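You operate a simulated robot arm through the tools that you are given. There is no shell and no other tool.

Carry out the task below with a simulated robot arm. There is one attempt and no reset: what you move stays moved.

Task
Dock the card reader, lock the till, and switch monitor and lamp off.
Fine: the reader goes on the grey dock, whose lamp lights; the till key goes to the red mark.

The check looks at the end state, three seconds after you hand in, the way a careful person would. Anything else that was tipped, shoved, dropped, spilled or broken makes it a failure.

Robot
A 6-joint arm with a two-finger gripper, fixed in place. Base frame: the origin is at the foot of the arm, x ahead of it, y to its left, z up. Units: m, rad, N and s.
Its first joint turns from -2.897 to 2.897 rad. Payload 3.43 kg.
Tool frame: the origin (TCP) lies between the finger pads and is the grasp point; the fingertips stand 0.02 m ahead of it; z points along the fingers, y is the line along which they close. Largest opening 0.19 m; the body of the gripper starts 0.248 m behind the TCP.
Orientation is that of the tool frame in the base frame, as a unit quaternion [w, x, y, z]. With the fingers straight down and closing along the base's y, the tool's x points along the base's -x, its y along +y and its z along -z.

Tools
- The arm moves only by the tool send_rows. Its argument "series" is a list of rows, each a list of 3 entries, a list of its own where there are three numbers: the shift along the tool's x, y, z in m, then the turn, a rotation vector about the tool's x, y, z in rad, then the opening, from 0 (shut) to 1 (fully open). In form: [[[x, y, z], [ax, ay, az], gripper], ...]. A call has 1 to 20 rows; each row is the pose to reach, as a shift and turn from the pose commanded when the call began, along the tool's axes at that moment. A row lasts 0.2 s, in which the tool goes at most 0.05 m and 0.15 rad; a call with a longer step from one row to the next is refused whole, and so is a gripper value outside its range. Where a pose cannot be reached the arm comes as near as it can. A force on the tool above 50 N (or 10 N above the force at the start of the call, whichever is more), or a blocked arm, ends the call early, and 0.2 s more pass. The fingers move at their own pace (about 0.153 m/s each) and stop on an object; they squeeze with about 38 N. The grip force told is the motor's: it shows also when the fingers shut on nothing. Time passes only in rows, and 0.2 s behind the last, so rows that repeat a pose let the fingers close. The reply holds the time, the measured pose of the TCP, the force on the tool along the base axes, the opening and the grip force, in the units named above and with some noise, with the torque about the TCP (base axes, N m) and any sound that the robot's microphone picked up.
- Cameras (640 x 400 px; columns grow to the right, rows downward): "scene" is fixed at [0.0483, 0.4989, 1.6807]; the picture's right is [-0.74, -0.67, 0.00], its down [-0.25, 0.27, -0.93] and it looks along [0.62, -0.69, -0.37] (base axes); focal length 324 px, centre (320, 200). "wrist" rides on the gripper at [0.07, -0.008, -0.288] in the tool frame; the picture's right is [0.12, 0.99, 0.00], its down [-0.96, 0.12, -0.25] and it looks along [-0.25, 0.03, 0.97] (tool axes); focal length 261 px, centre (320, 200). There is no depth. A picture from a camera that has moved, and an enlarged one, comes with that camera's place and axes in the base frame and with its lens.
- get_image(camera): a new picture of that camera. The clock stands still meanwhile.
- slide_trunk(by): slides the trunk up (or, below 0, down) by that many m; the arm rides with it, the base frame stays. It gives what a move gives, with no picture.
- zoom(camera, box): a new picture of the part [left, top, right, bottom] of that camera's present view, enlarged. The clock stands still meanwhile.
- job_done(): hands the job in; it is judged then, once.

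Nothing tells you positions but the pictures and the camera data. Unless the task says otherwise, let go and move clear before handing in.

The tools are called after "Emit:" by a JSON object that holds its "op" and its "data". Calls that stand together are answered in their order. send_rows: Moves the arm, as the interface text tells. Its arguments: {"type":"object","properties":{"series":{"type":"array","items":{"type":"array"}}},"required":["series"]} The other tools are called the same way: slide_trunk (by) slides the trunk up or down; get_image (camera) takes a picture; zoom (camera, box) takes an enlarged picture of a part of a camera's view; job_done () hands the job in.

At the start:

```text
time: 0.0
tcp_pos: [0.5049, -0.0837, 1.6428]
tool_rot: [0.0, 0.0, 1.0, -0.001]
wrist_force: [-0.2, 0.1, -0.4]
ft_torque: [0.0, 0.04, 0.02]
opening: 0.1899
gripper_force: 0.0
trunk travel left (down, up): [-0.35, 0.09]
```

scene: 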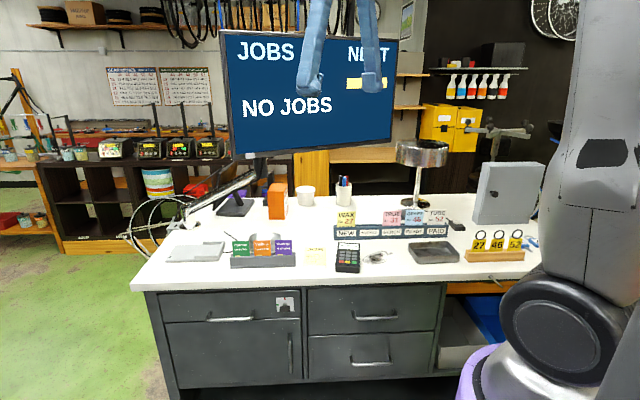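
wrist: 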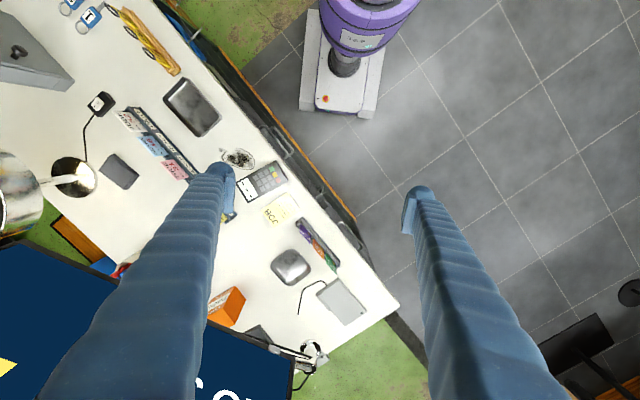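

I see a counter with a monitor, a lamp, a card reader, sign cards and a lock plate on a drawer front. I'll look closer at each part before moving anything.

Emit:
{"op": "zoom", "data": {"camera": "scene", "box": [120, 160, 330, 290]}}

Emit:
{"op": "zoom", "data": {"camera": "scene", "box": [300, 160, 480, 280]}}

Emit:
{"op": "zoom", "data": {"camera": "scene", "box": [140, 270, 460, 400]}}

Emit:
{"op": "zoom", "data": {"camera": "scene", "box": [380, 120, 560, 270]}}

Emit:
{"op": "zoom", "data": {"camera": "wrist", "box": [0, 0, 240, 200]}}

Emit:
{"op": "zoom", "data": {"camera": "wrist", "box": [200, 130, 420, 370]}}

```text
3.05 times, centred on (225, 225) of scene
camera zoom: at [0.0483, 0.4989, 1.6807], right [-0.74, -0.67, 0.0], down [-0.25, 0.27, -0.93], along [0.62, -0.69, -0.37], focal length 986 px, centre (610, 124)
```

zoom: 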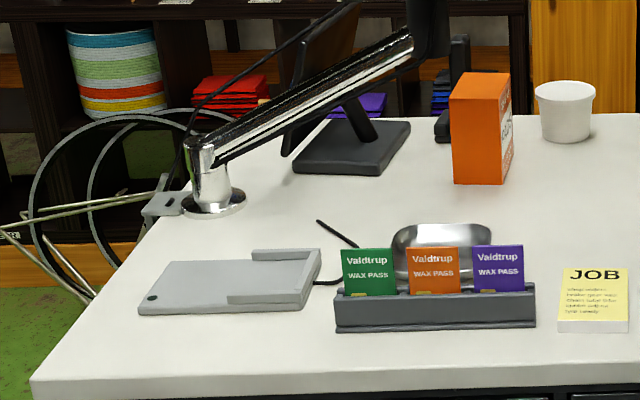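

```text
3.33 times, centred on (390, 220) of scene
camera zoom: at [0.0483, 0.4989, 1.6807], right [-0.74, -0.67, 0.0], down [-0.25, 0.27, -0.93], along [0.62, -0.69, -0.37], focal length 1079 px, centre (87, 133)
```

zoom: 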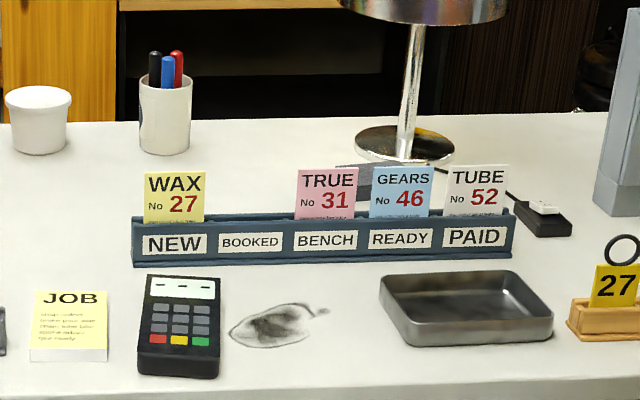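

```text
2.00 times, centred on (300, 335) of scene
camera zoom: at [0.0483, 0.4989, 1.6807], right [-0.74, -0.67, 0.0], down [-0.25, 0.27, -0.93], along [0.62, -0.69, -0.37], focal length 647 px, centre (360, -70)
```

zoom: 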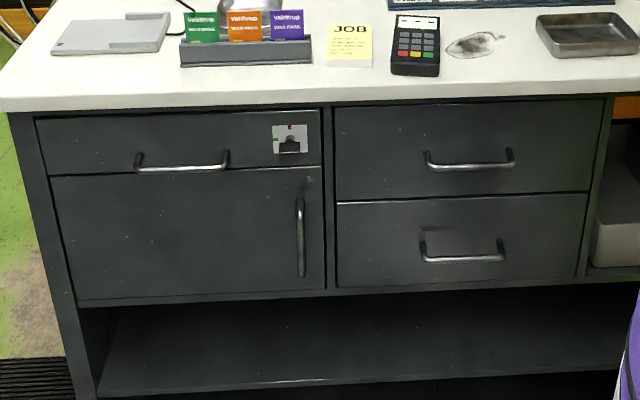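

```text
2.67 times, centred on (470, 195) of scene
camera zoom: at [0.0483, 0.4989, 1.6807], right [-0.74, -0.67, 0.0], down [-0.25, 0.27, -0.93], along [0.62, -0.69, -0.37], focal length 863 px, centre (-80, 213)
```

zoom: 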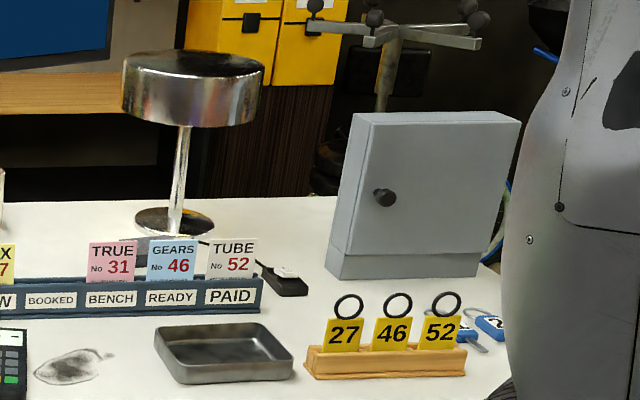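

```text
2.00 times, centred on (120, 100) of wrist
camera zoom: at [0.4337, -0.0904, 1.9305], right [-0.12, 0.99, 0.0], down [0.96, 0.12, 0.25], along [0.25, 0.03, -0.97], focal length 521 px, centre (720, 400)
```

zoom: 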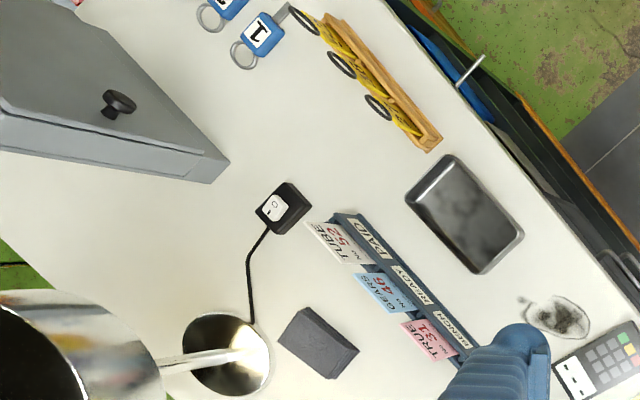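

```text
1.67 times, centred on (310, 250) of wrist
camera zoom: at [0.4337, -0.0904, 1.9305], right [-0.12, 0.99, 0.0], down [0.96, 0.12, 0.25], along [0.25, 0.03, -0.97], focal length 434 px, centre (337, 117)
```

zoom: 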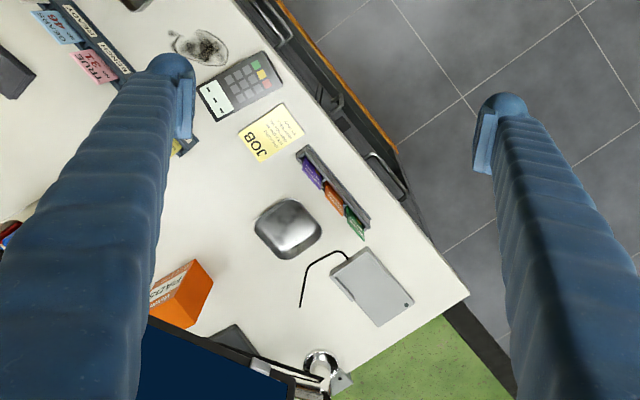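

The counter's front edge runs at roughly 45° to the base axes, and its top is at about z=1.09. Next I'll zoom in on the key plate, the lamp switch, the dock and the monitor edge.

Emit:
{"op": "zoom", "data": {"camera": "scene", "box": [265, 285, 313, 315]}}

Emit:
{"op": "zoom", "data": {"camera": "scene", "box": [150, 225, 246, 285]}}

Emit:
{"op": "zoom", "data": {"camera": "scene", "box": [210, 20, 410, 170]}}

Emit:
{"op": "zoom", "data": {"camera": "scene", "box": [430, 205, 490, 242]}}

Emit:
{"op": "zoom", "data": {"camera": "wrist", "box": [70, 70, 134, 110]}}

Emit:
{"op": "zoom", "data": {"camera": "wrist", "box": [290, 260, 386, 320]}}

Emit:
{"op": "zoom", "data": {"camera": "wrist", "box": [0, 220, 340, 400]}}

```text
13.33 times, centred on (289, 300) of scene
camera zoom: at [0.0483, 0.4989, 1.6807], right [-0.74, -0.67, 0.0], down [-0.25, 0.27, -0.93], along [0.62, -0.69, -0.37], focal length 4315 px, centre (733, -1133)
```

zoom: 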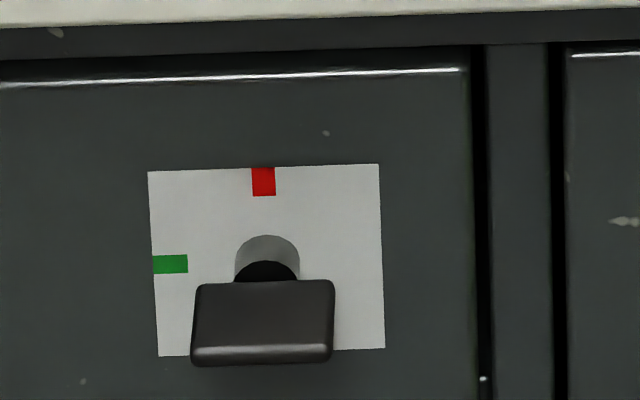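

```text
6.67 times, centred on (198, 255) of scene
camera zoom: at [0.0483, 0.4989, 1.6807], right [-0.74, -0.67, 0.0], down [-0.25, 0.27, -0.93], along [0.62, -0.69, -0.37], focal length 2157 px, centre (1133, -167)
```

zoom: 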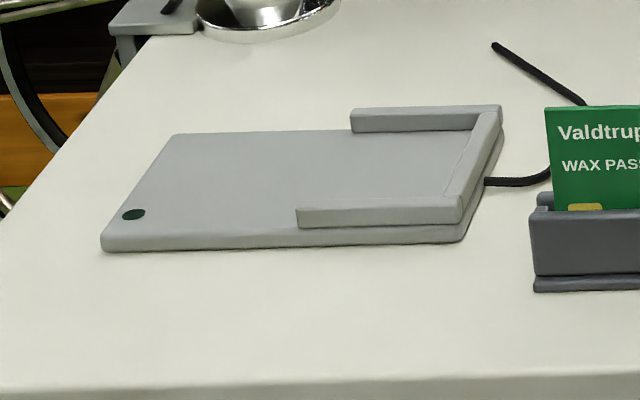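

```text
2.67 times, centred on (310, 95) of scene
camera zoom: at [0.0483, 0.4989, 1.6807], right [-0.74, -0.67, 0.0], down [-0.25, 0.27, -0.93], along [0.62, -0.69, -0.37], focal length 863 px, centre (347, 480)
```

zoom: 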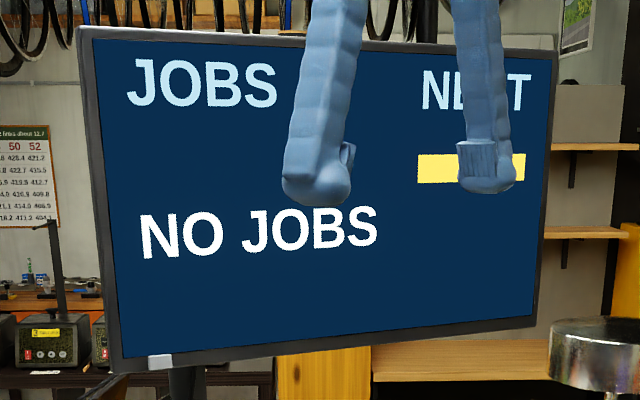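

```text
10.67 times, centred on (460, 224) of scene
camera zoom: at [0.0483, 0.4989, 1.6807], right [-0.74, -0.67, 0.0], down [-0.25, 0.27, -0.93], along [0.62, -0.69, -0.37], focal length 3452 px, centre (-1173, -51)
```

zoom: 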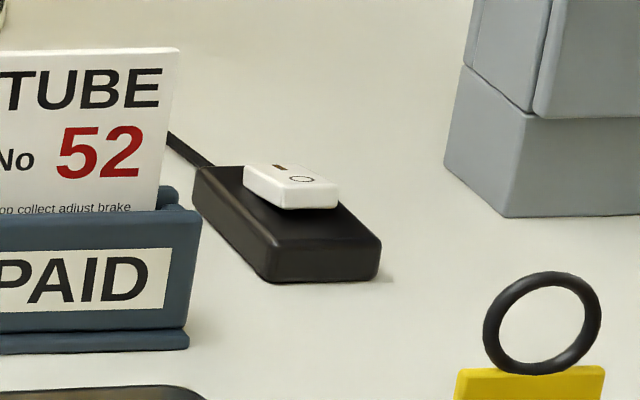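

```text
10.00 times, centred on (102, 90) of wrist
camera zoom: at [0.4337, -0.0904, 1.9305], right [-0.12, 0.99, 0.0], down [0.96, 0.12, 0.25], along [0.25, 0.03, -0.97], focal length 2606 px, centre (2500, 1300)
```

zoom: 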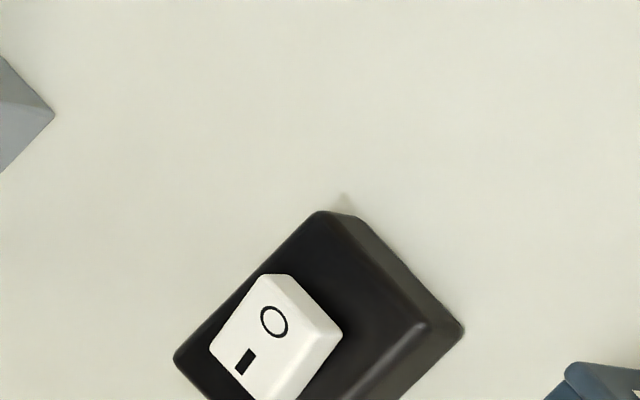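

```text
6.67 times, centred on (338, 290) of wrist
camera zoom: at [0.4337, -0.0904, 1.9305], right [-0.12, 0.99, 0.0], down [0.96, 0.12, 0.25], along [0.25, 0.03, -0.97], focal length 1738 px, centre (200, -400)
```

zoom: 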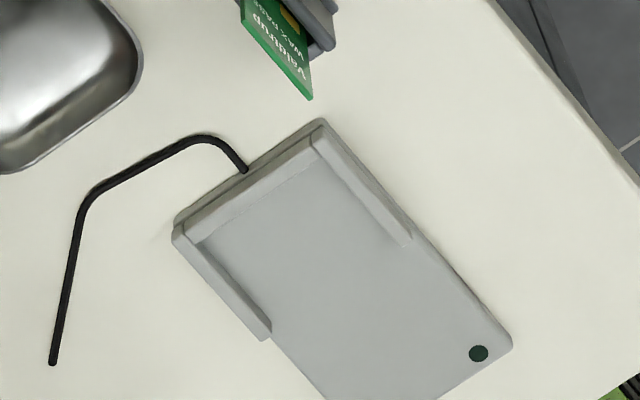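

```text
1.88 times, centred on (170, 310) of wrist
camera zoom: at [0.4337, -0.0904, 1.9305], right [-0.12, 0.99, 0.0], down [0.96, 0.12, 0.25], along [0.25, 0.03, -0.97], focal length 491 px, centre (602, -7)
```

zoom: 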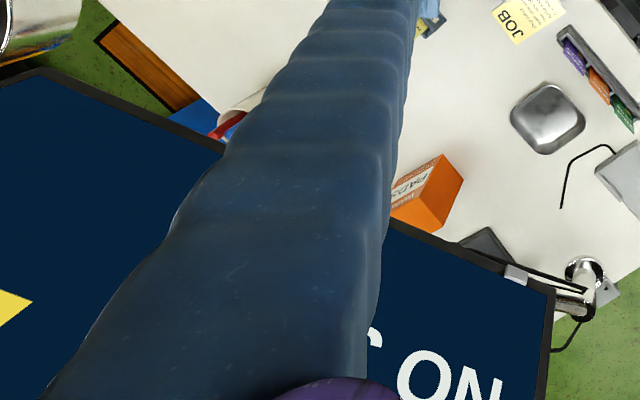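

The dock is a pocket open on the image-left side, with the lamp dot at its front-left corner. The lamp rocker's O half faces the cabinet, and the monitor seems to have a grey button at its lower left. I'll zoom in on that button and the reader.

Emit:
{"op": "zoom", "data": {"camera": "scene", "box": [230, 140, 278, 170]}}

Emit:
{"op": "zoom", "data": {"camera": "wrist", "box": [240, 320, 320, 370]}}

Emit:
{"op": "zoom", "data": {"camera": "scene", "box": [320, 235, 384, 275]}}

Emit:
{"op": "zoom", "data": {"camera": "wrist", "box": [220, 150, 300, 200]}}

Emit:
{"op": "zoom", "data": {"camera": "scene", "box": [170, 140, 290, 220]}}

```text
13.33 times, centred on (254, 155) of scene
camera zoom: at [0.0483, 0.4989, 1.6807], right [-0.74, -0.67, 0.0], down [-0.25, 0.27, -0.93], along [0.62, -0.69, -0.37], focal length 4315 px, centre (1200, 800)
```

zoom: 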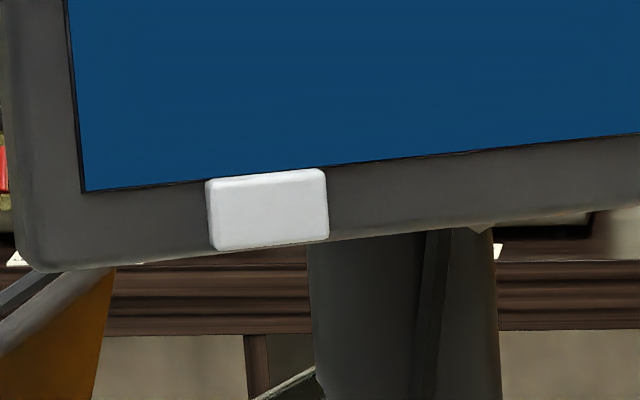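

```text
8.00 times, centred on (280, 345) of wrist
camera zoom: at [0.4337, -0.0904, 1.9305], right [-0.12, 0.99, 0.0], down [0.96, 0.12, 0.25], along [0.25, 0.03, -0.97], focal length 2085 px, centre (640, -960)
```

zoom: 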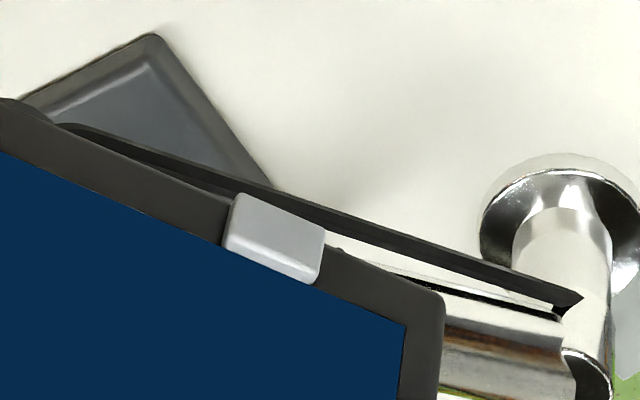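

```text
10.00 times, centred on (352, 255) of scene
camera zoom: at [0.0483, 0.4989, 1.6807], right [-0.74, -0.67, 0.0], down [-0.25, 0.27, -0.93], along [0.62, -0.69, -0.37], focal length 3236 px, centre (0, -350)
```

zoom: 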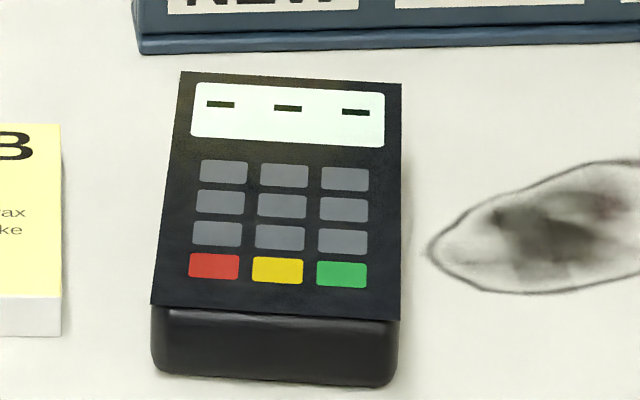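

```text
8.00 times, centred on (260, 175) of wrist
camera zoom: at [0.4337, -0.0904, 1.9305], right [-0.12, 0.99, 0.0], down [0.96, 0.12, 0.25], along [0.25, 0.03, -0.97], focal length 2085 px, centre (800, 400)
```

zoom: 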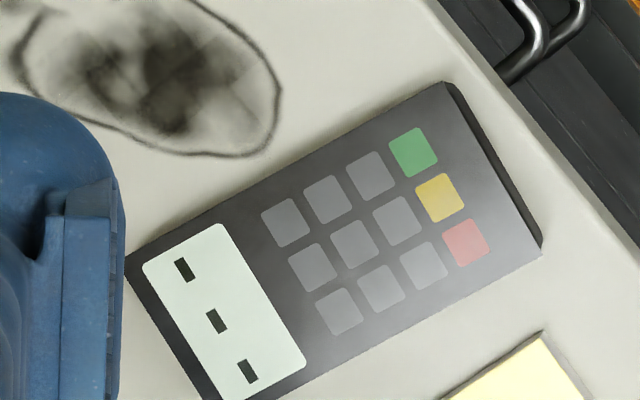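

```text
5.00 times, centred on (230, 180) of scene
camera zoom: at [0.0483, 0.4989, 1.6807], right [-0.74, -0.67, 0.0], down [-0.25, 0.27, -0.93], along [0.62, -0.69, -0.37], focal length 1618 px, centre (770, 300)
```

zoom: 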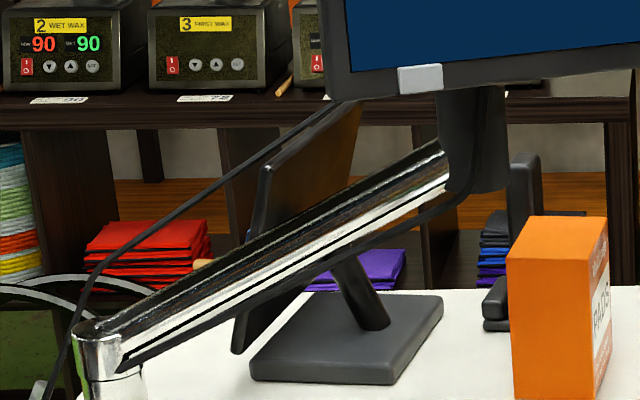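

Triangulating from both cameras:

| Item | Position (base frame) |
|---|---|
| Reader | about (0.61, -0.26, 1.11) |
| Dock | about (1.02, 0.06) |
| Lamp rocker O | about (0.43, -0.75, 1.117) |
| Monitor button | about (0.945, -0.137, 1.415) |
| Till key | about (0.68, -0.03, 1.007) |

First I'll move above the lamp switch, staying high, and look at it.

Emit:
{"op": "send_rows", "data": {"series": [[[0.0045, -0.039, 0.0114], [0, 0, 0.032], 1], [[0.009, -0.078, 0.0227], [0, 0, 0.064], 1], [[0.0136, -0.117, 0.034], [0, 0, 0.095], 1], [[0.0181, -0.156, 0.0454], [0, 0, 0.127], 1], [[0.0226, -0.195, 0.0568], [0, 0, 0.159], 1], [[0.0272, -0.234, 0.0681], [0, 0, 0.191], 1], [[0.0317, -0.273, 0.0795], [0, 0, 0.223], 1], [[0.0362, -0.312, 0.0908], [0, 0, 0.255], 1], [[0.0408, -0.351, 0.1022], [0, 0, 0.286], 1], [[0.0453, -0.39, 0.1135], [0, 0, 0.318], 1], [[0.0498, -0.429, 0.1249], [0, 0, 0.35], 1], [[0.0544, -0.468, 0.1362], [0, 0, 0.382], 1], [[0.0589, -0.507, 0.1476], [0, 0, 0.414], 1], [[0.0634, -0.546, 0.1589], [0, 0, 0.445], 1], [[0.0679, -0.585, 0.1703], [0, 0, 0.477], 1], [[0.0725, -0.624, 0.1816], [0, 0, 0.509], 1], [[0.077, -0.663, 0.193], [0, 0, 0.541], 1]]}}

Emit:
{"op": "get_image", "data": {"camera": "wrist"}}

Emit:
{"op": "get_image", "data": {"camera": "scene"}}

```text
time: 3.6
tcp_pos: [0.4283, -0.7466, 1.4484]
tool_rot: [-0.001, 0.267, 0.964, 0.001]
wrist_force: [0.3, -0.4, -0.8]
ft_torque: [0.19, 0.0, -0.01]
opening: 0.1901
gripper_force: 0.0
trunk travel left (down, up): [-0.35, 0.09]
```

```text
taken
camera wrist: at [0.3639, -0.7182, 1.7358], right [0.41, 0.91, 0.0], down [0.88, -0.4, 0.25], along [0.22, -0.1, -0.97], focal length 261 px, centre (320, 200)
```

wrist: 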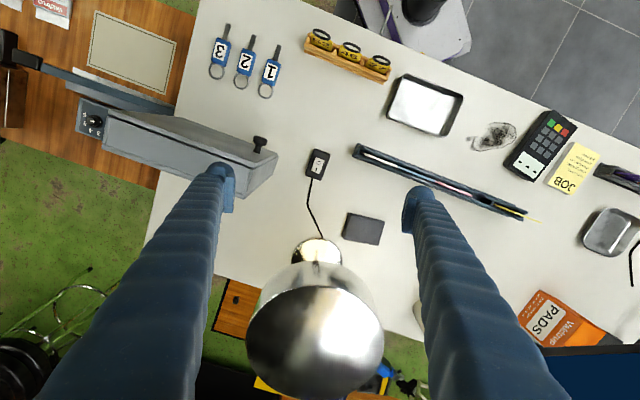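

```text
taken
```

scene: 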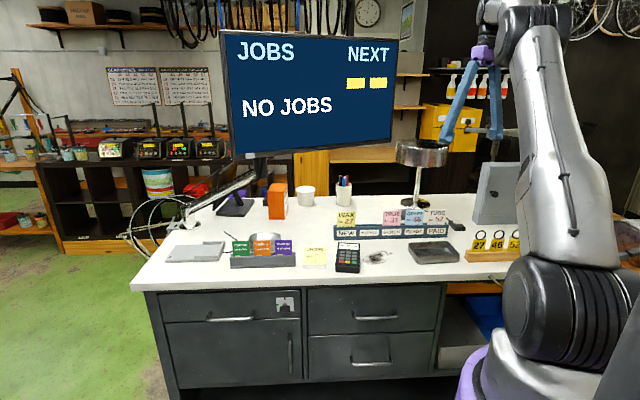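

The arm tracks well and I'm now above the lamp switch. I'll zoom in to measure the rocker.

Emit:
{"op": "zoom", "data": {"camera": "wrist", "box": [286, 138, 350, 178]}}

Emit:
{"op": "zoom", "data": {"camera": "wrist", "box": [220, 120, 420, 245]}}

```text
10.00 times, centred on (318, 158) of wrist
camera zoom: at [0.3639, -0.7182, 1.7358], right [0.41, 0.91, 0.0], down [0.88, -0.4, 0.25], along [0.22, -0.1, -0.97], focal length 2606 px, centre (340, 620)
```

zoom: 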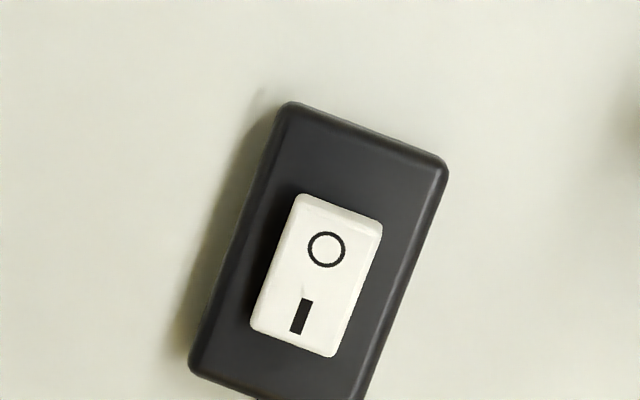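

```text
3.20 times, centred on (320, 182) of wrist
camera zoom: at [0.3639, -0.7182, 1.7358], right [0.41, 0.91, 0.0], down [0.88, -0.4, 0.25], along [0.22, -0.1, -0.97], focal length 834 px, centre (320, 256)
```

zoom: 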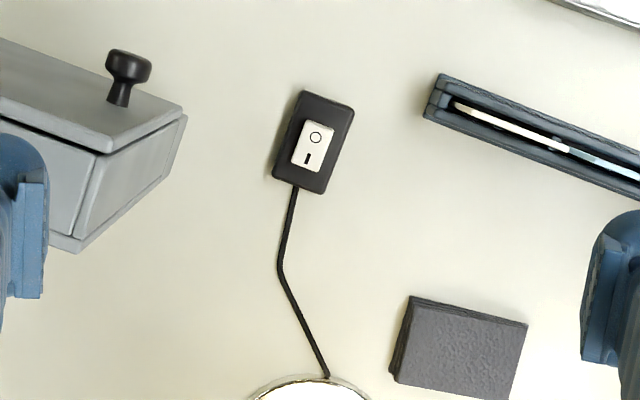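

Emit:
{"op": "zoom", "data": {"camera": "wrist", "box": [190, 140, 254, 220]}}

Emit:
{"op": "zoom", "data": {"camera": "wrist", "box": [390, 170, 454, 250]}}

Emit:
{"op": "zoom", "data": {"camera": "scene", "box": [430, 50, 510, 150]}}

```text
5.00 times, centred on (222, 180) of wrist
camera zoom: at [0.3639, -0.7182, 1.7358], right [0.41, 0.91, 0.0], down [0.88, -0.4, 0.25], along [0.22, -0.1, -0.97], focal length 1303 px, centre (810, 300)
```

zoom: 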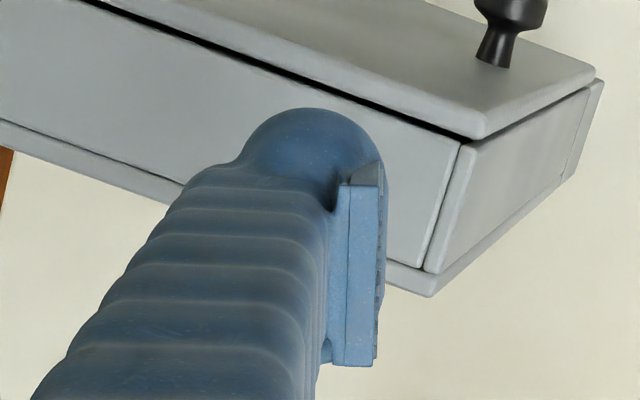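

```text
5.00 times, centred on (422, 210) of wrist
camera zoom: at [0.3639, -0.7182, 1.7358], right [0.41, 0.91, 0.0], down [0.88, -0.4, 0.25], along [0.22, -0.1, -0.97], focal length 1303 px, centre (-190, 150)
```

zoom: 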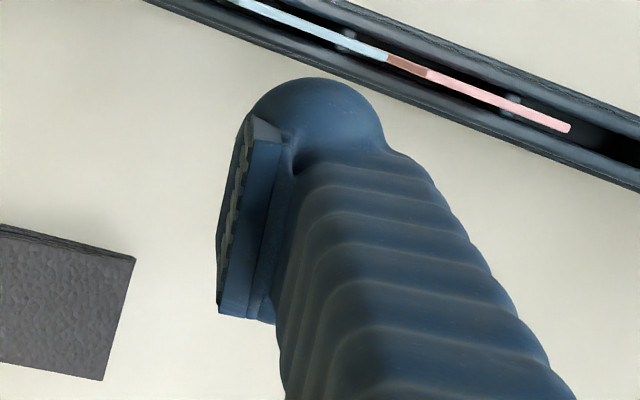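

```text
4.00 times, centred on (470, 100) of scene
camera zoom: at [0.0483, 0.4989, 1.6807], right [-0.74, -0.67, 0.0], down [-0.25, 0.27, -0.93], along [0.62, -0.69, -0.37], focal length 1294 px, centre (-280, 600)
```

zoom: 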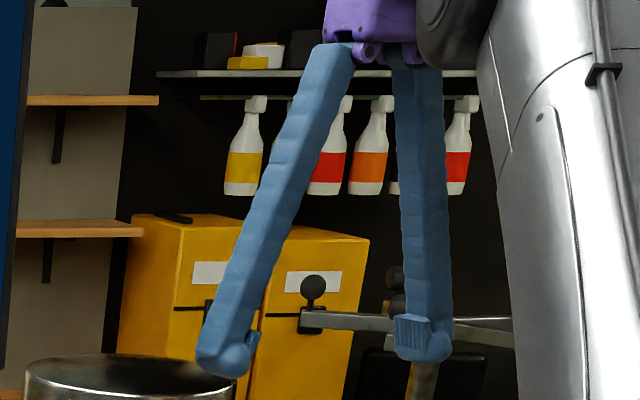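

The rocker's long axis lies at about 135°, with the O end at about (0.420, -0.744). I'll turn the gripper so its closing line follows the rocker. One finger can then press O while the other hovers over empty table.

Emit:
{"op": "send_rows", "data": {"series": [[[0.0033, 0.0005, 0.0], [0, 0, 0.139], 0.316], [[0.0066, 0.001, 0.0], [0, 0, 0.278], 0.316], [[0.0099, 0.0015, 0.0], [0, 0, 0.417], 0.316], [[0.0132, 0.002, 0.0], [0, 0, 0.556], 0.316], [[0.0165, 0.0024, 0.0], [0, 0, 0.695], 0.316], [[0.0198, 0.0029, 0.01], [0, 0, 0.834], 0.316], [[0.023, 0.0034, 0.025], [0, 0, 0.973], 0.316], [[0.0263, 0.0039, 0.045], [0, 0, 1.112], 0.316], [[0.0296, 0.0044, 0.065], [0, 0, 1.251], 0.316], [[0.0329, 0.0048, 0.085], [0, 0, 1.39], 0.316], [[0.0362, 0.0053, 0.105], [0, 0, 1.529], 0.316], [[0.0395, 0.0058, 0.125], [0, 0, 1.668], 0.316], [[0.0428, 0.0063, 0.148], [0, 0, 1.807], 0.316]]}}

Emit:
{"op": "get_image", "data": {"camera": "wrist"}}

Emit:
{"op": "get_image", "data": {"camera": "scene"}}

```text
time: 6.4
tcp_pos: [0.3941, -0.7197, 1.3007]
tool_rot: [0.0, 0.923, 0.385, -0.001]
wrist_force: [0.7, 1.0, 0.0]
ft_torque: [0.01, -0.01, -0.01]
opening: 0.06
gripper_force: 0.0
trunk travel left (down, up): [-0.35, 0.09]
```

```text
taken
camera wrist: at [0.4373, -0.6623, 1.5895], right [0.79, -0.61, 0.0], down [-0.59, -0.77, 0.25], along [-0.15, -0.2, -0.97], focal length 261 px, centre (320, 200)
```

wrist: 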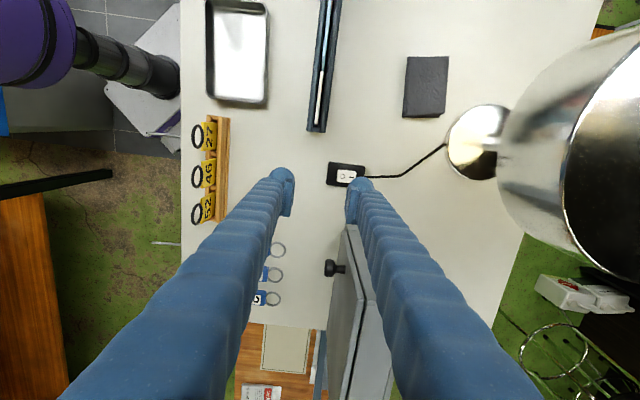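

```text
taken
```

scene: 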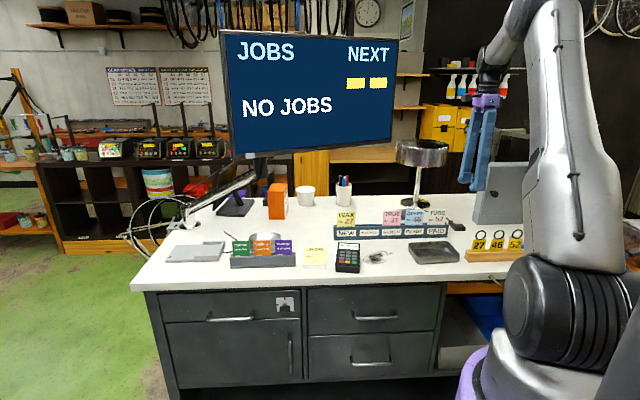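

The rotation worked. I'll check where the rocker sits relative to the pressing finger.

Emit:
{"op": "zoom", "data": {"camera": "wrist", "box": [300, 145, 380, 215]}}

Emit:
{"op": "zoom", "data": {"camera": "scene", "box": [440, 160, 520, 240]}}

```text
5.71 times, centred on (340, 180) of wrist
camera zoom: at [0.4373, -0.6623, 1.5895], right [0.79, -0.61, 0.0], down [-0.59, -0.77, 0.25], along [-0.15, -0.2, -0.97], focal length 1489 px, centre (206, 314)
```

zoom: 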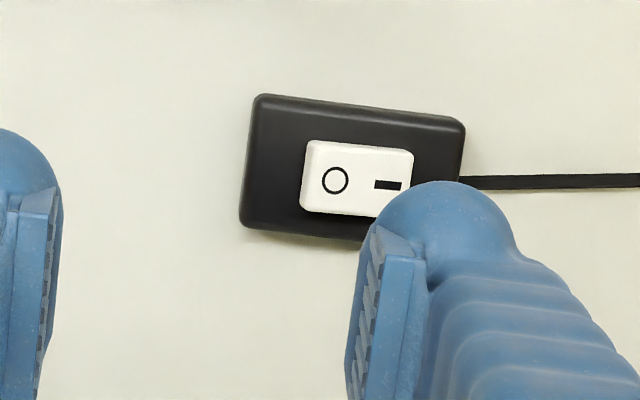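

```text
5.00 times, centred on (480, 200) of scene
camera zoom: at [0.0483, 0.4989, 1.6807], right [-0.74, -0.67, 0.0], down [-0.25, 0.27, -0.93], along [0.62, -0.69, -0.37], focal length 1618 px, centre (-480, 200)
```

zoom: 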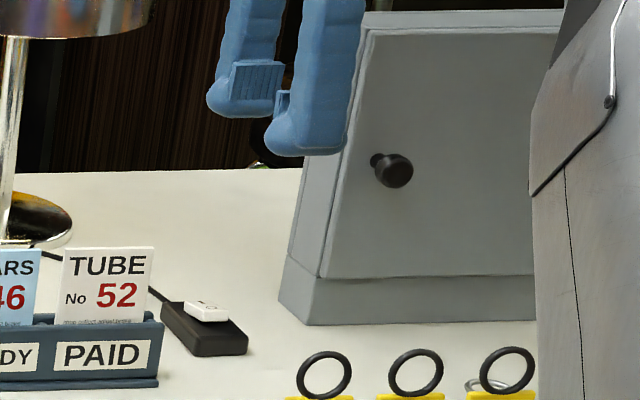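

The two wrist views agree on O at about (0.424, -0.748). I'll shift slightly and lower to just above the rocker, then check again.

Emit:
{"op": "send_rows", "data": {"series": [[[0.0006, -0.006, 0.03], [0, 0, 0], 0.316], [[0.0006, -0.006, 0.065], [0, 0, 0], 0.316], [[0.0006, -0.006, 0.1], [0, 0, 0], 0.316], [[0.0006, -0.006, 0.13], [0, 0, 0], 0.316], [[0.0006, -0.006, 0.15], [0, 0, 0], 0.316]]}}

Emit:
{"op": "get_image", "data": {"camera": "wrist"}}

Emit:
{"op": "zoom", "data": {"camera": "scene", "box": [430, 190, 500, 240]}}

Emit:
{"op": "zoom", "data": {"camera": "wrist", "box": [300, 140, 400, 220]}}

```text
time: 7.6
tcp_pos: [0.3903, -0.714, 1.1512]
tool_rot: [0.0, 0.922, 0.387, 0.0]
wrist_force: [-0.5, -0.4, 0.1]
ft_torque: [-0.01, -0.01, -0.01]
opening: 0.06
gripper_force: 0.1
trunk travel left (down, up): [-0.35, 0.09]
```

```text
taken
camera wrist: at [0.4336, -0.6568, 1.4393], right [0.79, -0.61, 0.0], down [-0.59, -0.77, 0.25], along [-0.15, -0.2, -0.97], focal length 261 px, centre (320, 200)
```

wrist: 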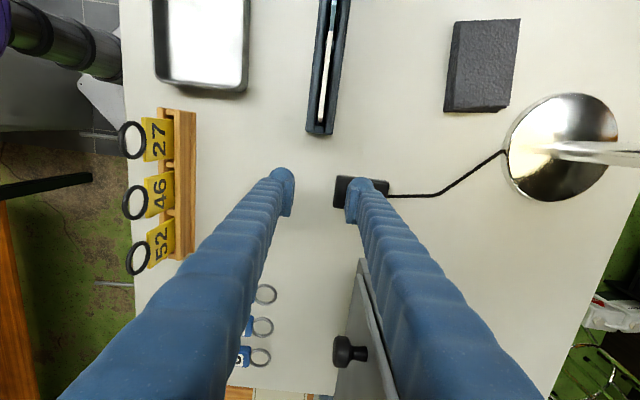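

```text
8.00 times, centred on (465, 215) of scene
camera zoom: at [0.0483, 0.4989, 1.6807], right [-0.74, -0.67, 0.0], down [-0.25, 0.27, -0.93], along [0.62, -0.69, -0.37], focal length 2589 px, centre (-840, 80)
```

zoom: 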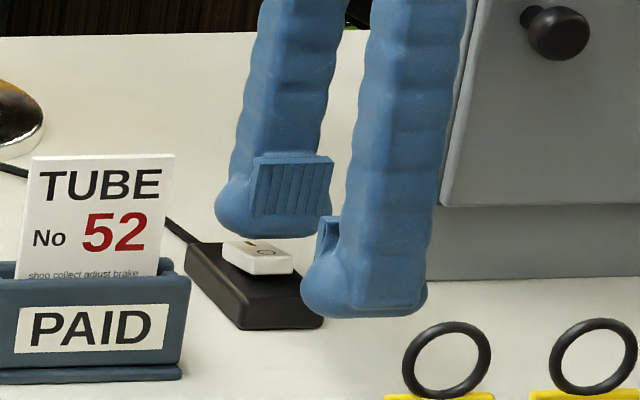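

```text
5.00 times, centred on (350, 180) of wrist
camera zoom: at [0.4336, -0.6568, 1.4393], right [0.79, -0.61, 0.0], down [-0.59, -0.77, 0.25], along [-0.15, -0.2, -0.97], focal length 1303 px, centre (170, 300)
```

zoom: 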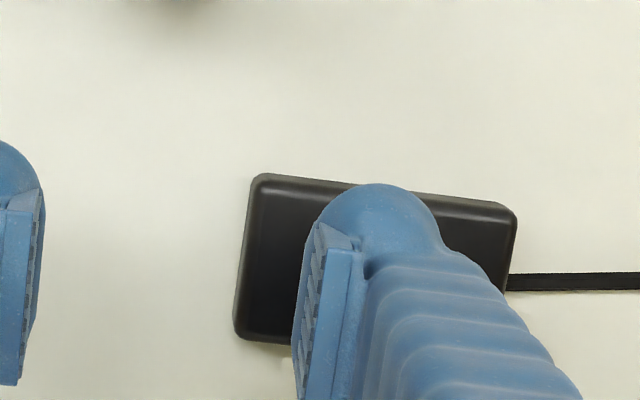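

The finger is right over the O half, with its tip about 12 mm above it. I'll press down slowly in small steps.

Emit:
{"op": "send_rows", "data": {"series": [[[0, 0, 0.004], [0, 0, 0], 0.316], [[0, 0, 0.008], [0, 0, 0], 0.316], [[0, 0, 0.011], [0, 0, 0], 0.316], [[0, 0, 0.014], [0, 0, 0], 0.316], [[0, 0, 0.016], [0, 0, 0], 0.316]]}}

Emit:
{"op": "zoom", "data": {"camera": "scene", "box": [430, 190, 500, 240]}}

```text
time: 8.8
tcp_pos: [0.3896, -0.7125, 1.136]
tool_rot: [0.0, 0.922, 0.387, 0.0]
wrist_force: [-0.2, 0.9, 5.2]
ft_torque: [-0.15, -0.18, 0.04]
opening: 0.0603
gripper_force: 0.6
trunk travel left (down, up): [-0.35, 0.09]
heard: click
```

```text
8.00 times, centred on (465, 215) of scene
camera zoom: at [0.0483, 0.4989, 1.6807], right [-0.74, -0.67, 0.0], down [-0.25, 0.27, -0.93], along [0.62, -0.69, -0.37], focal length 2589 px, centre (-840, 80)
```

zoom: 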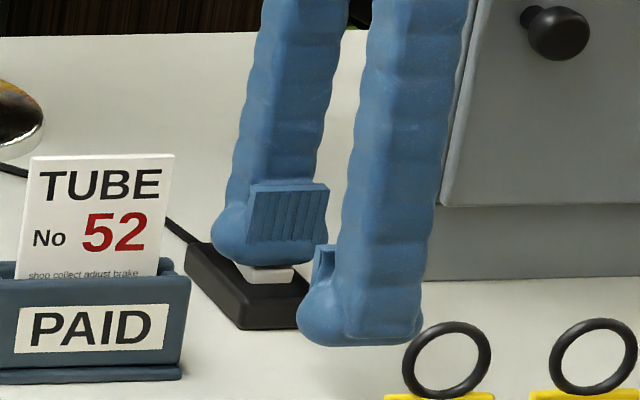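

I heard a click. I'll raise the tool straight up and check the rocker and lamp.

Emit:
{"op": "send_rows", "data": {"series": [[[0, 0, -0.02], [0, 0, 0], 0.316], [[0, 0, -0.06], [0, 0, 0], 0.316], [[0, 0, -0.105], [0, 0, 0], 0.316], [[0, 0, -0.15], [0, 0, 0], 0.316], [[0, 0, -0.195], [0, 0, 0], 0.316], [[0, 0, -0.24], [0, 0, 0], 0.316], [[0, 0, -0.285], [0, 0, 0], 0.316], [[0, 0, -0.32], [0, 0, 0], 0.316]]}}

Emit:
{"op": "get_image", "data": {"camera": "wrist"}}

Emit:
{"op": "get_image", "data": {"camera": "scene"}}

Emit:
{"op": "zoom", "data": {"camera": "scene", "box": [380, 130, 500, 240]}}

Emit:
{"op": "zoom", "data": {"camera": "wrist", "box": [310, 150, 390, 200]}}

```text
time: 10.6
tcp_pos: [0.3888, -0.7132, 1.4561]
tool_rot: [0.0, 0.922, 0.387, 0.0]
wrist_force: [0.3, 0.2, -0.2]
ft_torque: [0.02, 0.02, 0.0]
opening: 0.0598
gripper_force: 0.1
trunk travel left (down, up): [-0.35, 0.09]
```

```text
taken
camera wrist: at [0.4328, -0.6562, 1.7436], right [0.79, -0.61, 0.0], down [-0.59, -0.77, 0.25], along [-0.15, -0.19, -0.97], focal length 261 px, centre (320, 200)
```

wrist: 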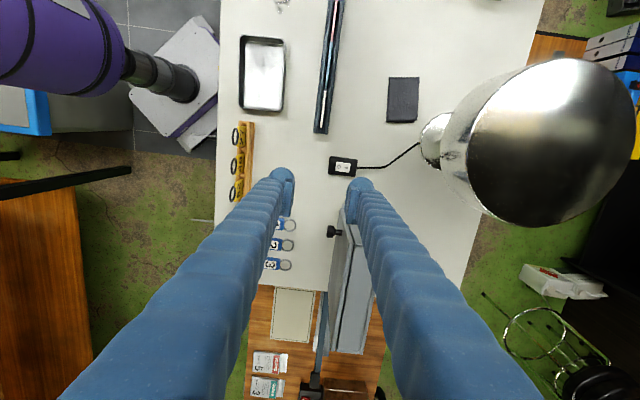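

```text
taken
```

scene: 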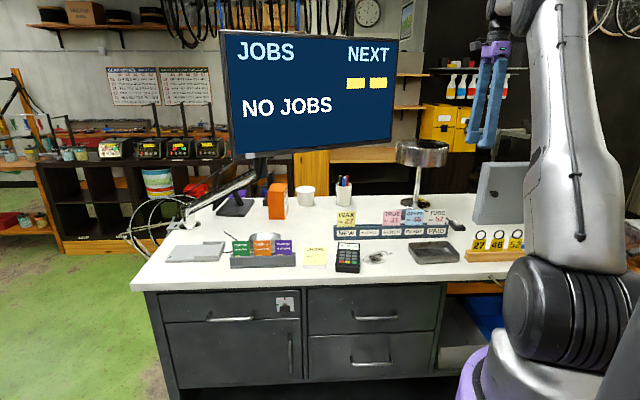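

```text
3.64 times, centred on (440, 185) of scene
camera zoom: at [0.0483, 0.4989, 1.6807], right [-0.74, -0.67, 0.0], down [-0.25, 0.27, -0.93], along [0.62, -0.69, -0.37], focal length 1177 px, centre (-116, 254)
```

zoom: 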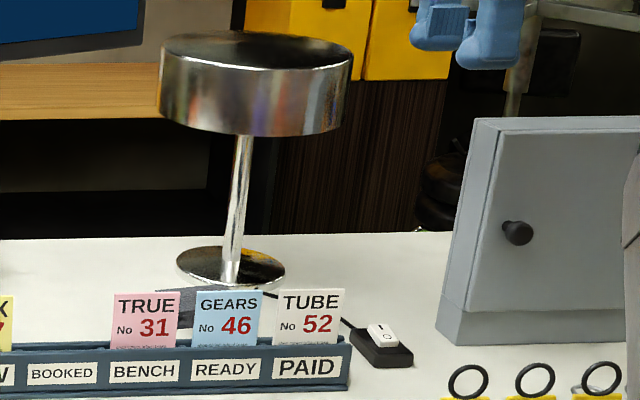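

```text
8.00 times, centred on (350, 175) of wrist
camera zoom: at [0.4328, -0.6562, 1.7436], right [0.79, -0.61, 0.0], down [-0.59, -0.77, 0.25], along [-0.15, -0.19, -0.97], focal length 2085 px, centre (80, 400)
```

zoom: 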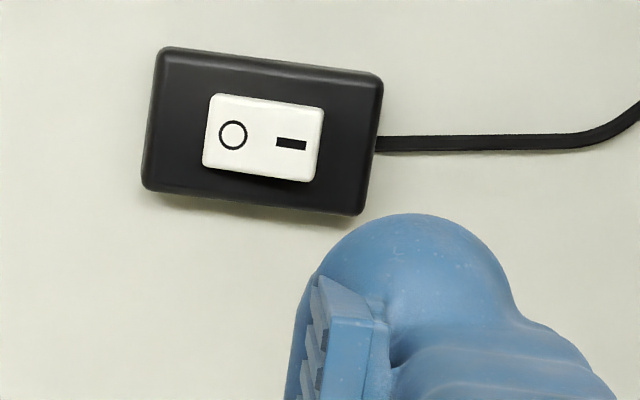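

The rocker has flipped, with I up and O down, and nothing else moved. Next I'll move over the card reader, turning the gripper across its width, to look at it and the dock.

Emit:
{"op": "send_rows", "data": {"series": [[[0.0399, -0.0138, 0.003], [0, 0, -0.117], 0.6], [[0.0797, -0.0276, 0.006], [0, 0, -0.234], 0.6], [[0.1196, -0.0413, 0.009], [0, 0, -0.351], 0.6], [[0.1595, -0.0551, 0.012], [0, 0, -0.468], 0.6], [[0.1993, -0.0689, 0.015], [0, 0, -0.585], 0.6], [[0.2392, -0.0827, 0.018], [0, 0, -0.703], 0.6], [[0.2791, -0.0964, 0.021], [0, 0, -0.82], 0.6], [[0.3189, -0.1102, 0.024], [0, 0, -0.937], 0.6], [[0.3588, -0.124, 0.027], [0, 0, -1.054], 0.6], [[0.3987, -0.1378, 0.03], [0, 0, -1.171], 0.6], [[0.4385, -0.1515, 0.033], [0, 0, -1.288], 0.6], [[0.4784, -0.1653, 0.036], [0, 0, -1.405], 0.6]]}}

Emit:
{"op": "get_image", "data": {"camera": "wrist"}}

Emit:
{"op": "zoom", "data": {"camera": "wrist", "box": [280, 140, 360, 220]}}

```text
time: 13.2
tcp_pos: [0.6077, -0.256, 1.4194]
tool_rot: [0.0, 0.453, 0.891, -0.001]
wrist_force: [0.1, -0.4, -0.7]
ft_torque: [-0.05, -0.01, -0.01]
opening: 0.114
gripper_force: 0.0
trunk travel left (down, up): [-0.35, 0.09]
```

```text
taken
camera wrist: at [0.5601, -0.2024, 1.7069], right [0.73, 0.68, 0.0], down [0.66, -0.71, 0.25], along [0.17, -0.18, -0.97], focal length 261 px, centre (320, 200)
```

wrist: 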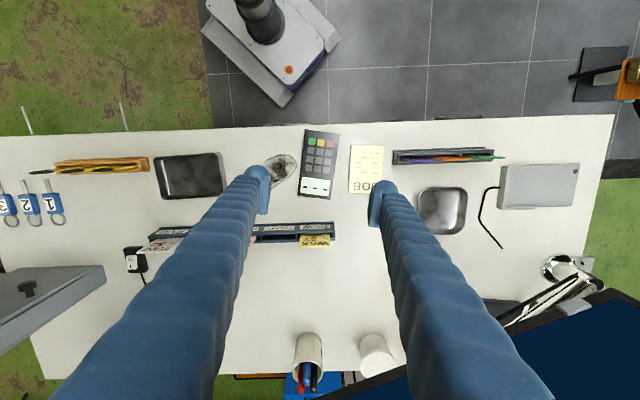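

```text
5.00 times, centred on (320, 180) of wrist
camera zoom: at [0.5601, -0.2024, 1.7069], right [0.73, 0.68, 0.0], down [0.66, -0.71, 0.25], along [0.17, -0.18, -0.97], focal length 1303 px, centre (320, 300)
```

zoom: 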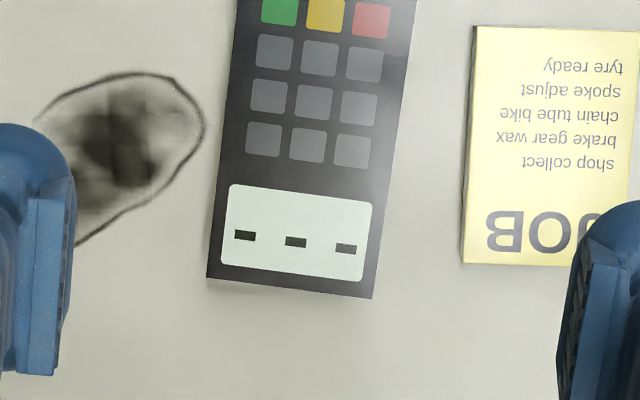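

Emit:
{"op": "zoom", "data": {"camera": "wrist", "box": [270, 115, 390, 210]}}

Emit:
{"op": "zoom", "data": {"camera": "wrist", "box": [470, 140, 600, 230]}}

Emit:
{"op": "zoom", "data": {"camera": "scene", "box": [150, 225, 246, 285]}}

```text
4.21 times, centred on (330, 162) of wrist
camera zoom: at [0.5601, -0.2024, 1.7069], right [0.73, 0.68, 0.0], down [0.66, -0.71, 0.25], along [0.17, -0.18, -0.97], focal length 1098 px, centre (278, 358)
```

zoom: 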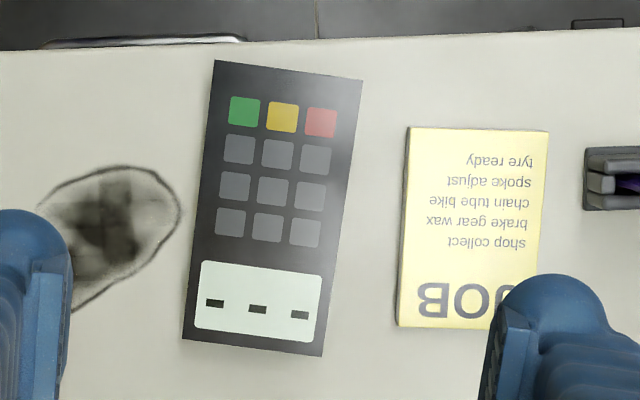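

```text
4.44 times, centred on (535, 185) of wrist
camera zoom: at [0.5601, -0.2024, 1.7069], right [0.73, 0.68, 0.0], down [0.66, -0.71, 0.25], along [0.17, -0.18, -0.97], focal length 1158 px, centre (-636, 267)
```

zoom: 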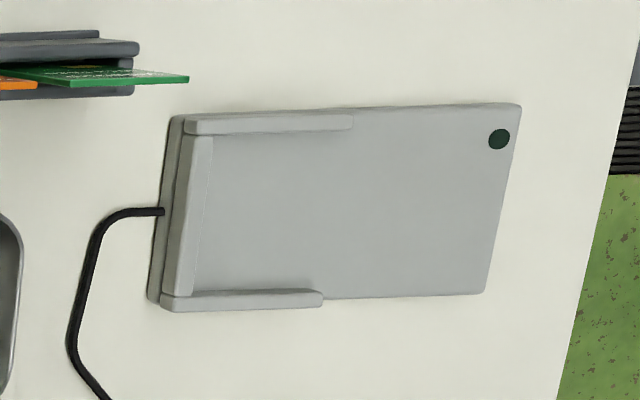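

```text
6.67 times, centred on (198, 255) of scene
camera zoom: at [0.0483, 0.4989, 1.6807], right [-0.74, -0.67, 0.0], down [-0.25, 0.27, -0.93], along [0.62, -0.69, -0.37], focal length 2157 px, centre (1133, -167)
```

zoom: 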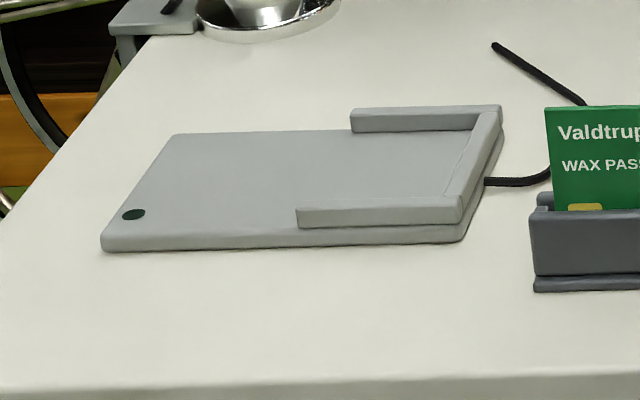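

The reader is about 0.077 × 0.150 m, and the dock pocket is 0.083 m wide inside, aligned at 45°. The dock is just beyond straight-down reach, so I'll tilt the tool slightly. Before grasping anything I'll do an empty trial approach, swinging wide of the monitor corner.

Emit:
{"op": "send_rows", "data": {"series": [[[0.017, 0.027, 0.0017], [0, 0, -0.144], 0.6], [[0.0339, 0.054, 0.0033], [0, 0, -0.288], 0.6], [[0.0509, 0.0811, 0.005], [0, 0, -0.432], 0.6], [[0.0678, 0.1081, 0.0067], [0, 0, -0.576], 0.6], [[0.0848, 0.1351, 0.0083], [0, 0, -0.72], 0.6], [[0.1018, 0.1621, 0.01], [0, 0, -0.864], 0.6], [[0.1187, 0.1891, 0.0117], [0, 0, -1.008], 0.6], [[0.1357, 0.2161, 0.0133], [0, 0, -1.152], 0.6], [[0.1526, 0.2432, 0.015], [0, 0, -1.296], 0.6], [[0.1696, 0.2702, 0.0167], [0, 0, -1.44], 0.6], [[0.1865, 0.2972, 0.0183], [0, 0, -1.584], 0.6], [[0.2035, 0.3242, 0.02], [0, 0, -1.728], 0.6]]}}

Emit:
{"op": "get_image", "data": {"camera": "wrist"}}

Emit:
{"op": "get_image", "data": {"camera": "scene"}}

```text
time: 15.8
tcp_pos: [0.7519, 0.0985, 1.399]
tool_rot: [-0.001, -0.384, 0.923, 0.0]
wrist_force: [0.2, -0.1, -0.2]
ft_torque: [-0.08, 0.05, -0.02]
opening: 0.114
gripper_force: 0.1
trunk travel left (down, up): [-0.35, 0.09]
```

```text
taken
camera wrist: at [0.7087, 0.0445, 1.6867], right [-0.79, 0.62, 0.0], down [0.6, 0.76, 0.25], along [0.15, 0.19, -0.97], focal length 261 px, centre (320, 200)
```

wrist: 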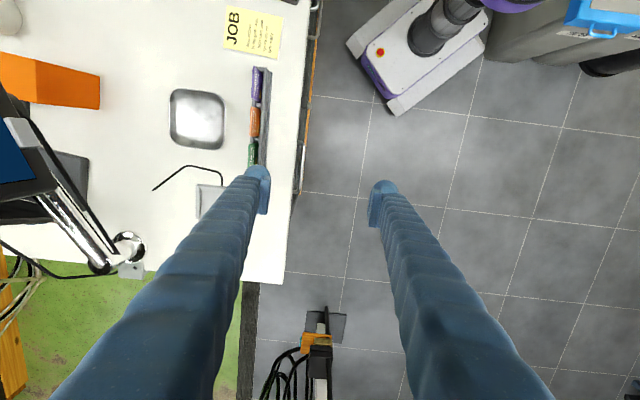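

```text
taken
```

scene: 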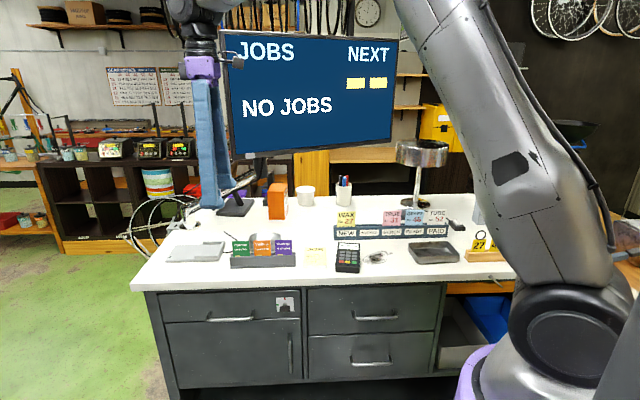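

Emit:
{"op": "send_rows", "data": {"series": [[[-0.0218, -0.0273, 0.0], [0, -0.03, 0], 0.6], [[-0.0437, -0.0546, 0.01], [0, -0.061, 0], 0.6], [[-0.0655, -0.0818, 0.025], [0, -0.092, 0], 0.6], [[-0.0874, -0.1091, 0.04], [0, -0.122, 0], 0.6], [[-0.1092, -0.1364, 0.06], [0, -0.153, 0], 0.6], [[-0.131, -0.1637, 0.08], [0, -0.183, 0], 0.6], [[-0.1529, -0.1909, 0.1], [0, -0.214, 0], 0.6], [[-0.1747, -0.2182, 0.12], [0, -0.244, 0], 0.6]]}}

Emit:
{"op": "get_image", "data": {"camera": "wrist"}}

Emit:
{"op": "get_image", "data": {"camera": "scene"}}

```text
time: 17.6
tcp_pos: [1.0301, 0.068, 1.277]
tool_rot: [0.112, -0.379, 0.917, 0.047]
wrist_force: [0.8, -1.0, -0.6]
ft_torque: [0.07, 0.08, 0.04]
opening: 0.1138
gripper_force: 0.2
trunk travel left (down, up): [-0.35, 0.09]
```

```text
taken
camera wrist: at [0.9392, -0.0348, 1.5392], right [-0.78, 0.62, -0.03], down [0.54, 0.7, 0.47], along [0.31, 0.36, -0.88], focal length 261 px, centre (320, 200)
```

wrist: 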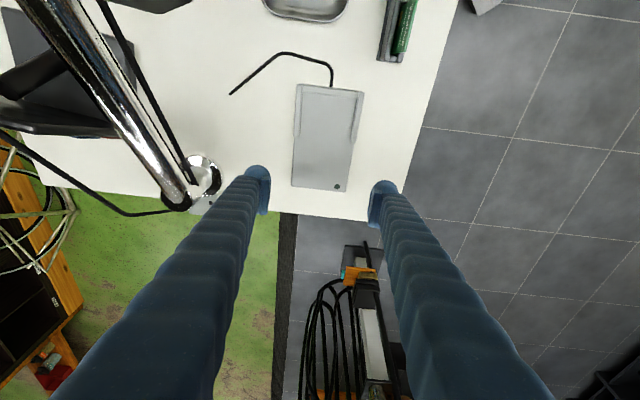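

```text
taken
```

scene: 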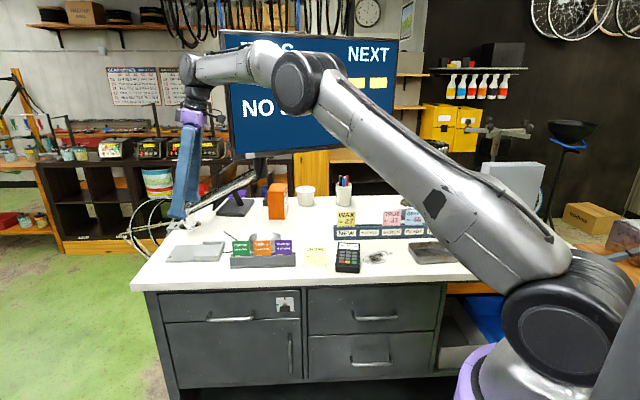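

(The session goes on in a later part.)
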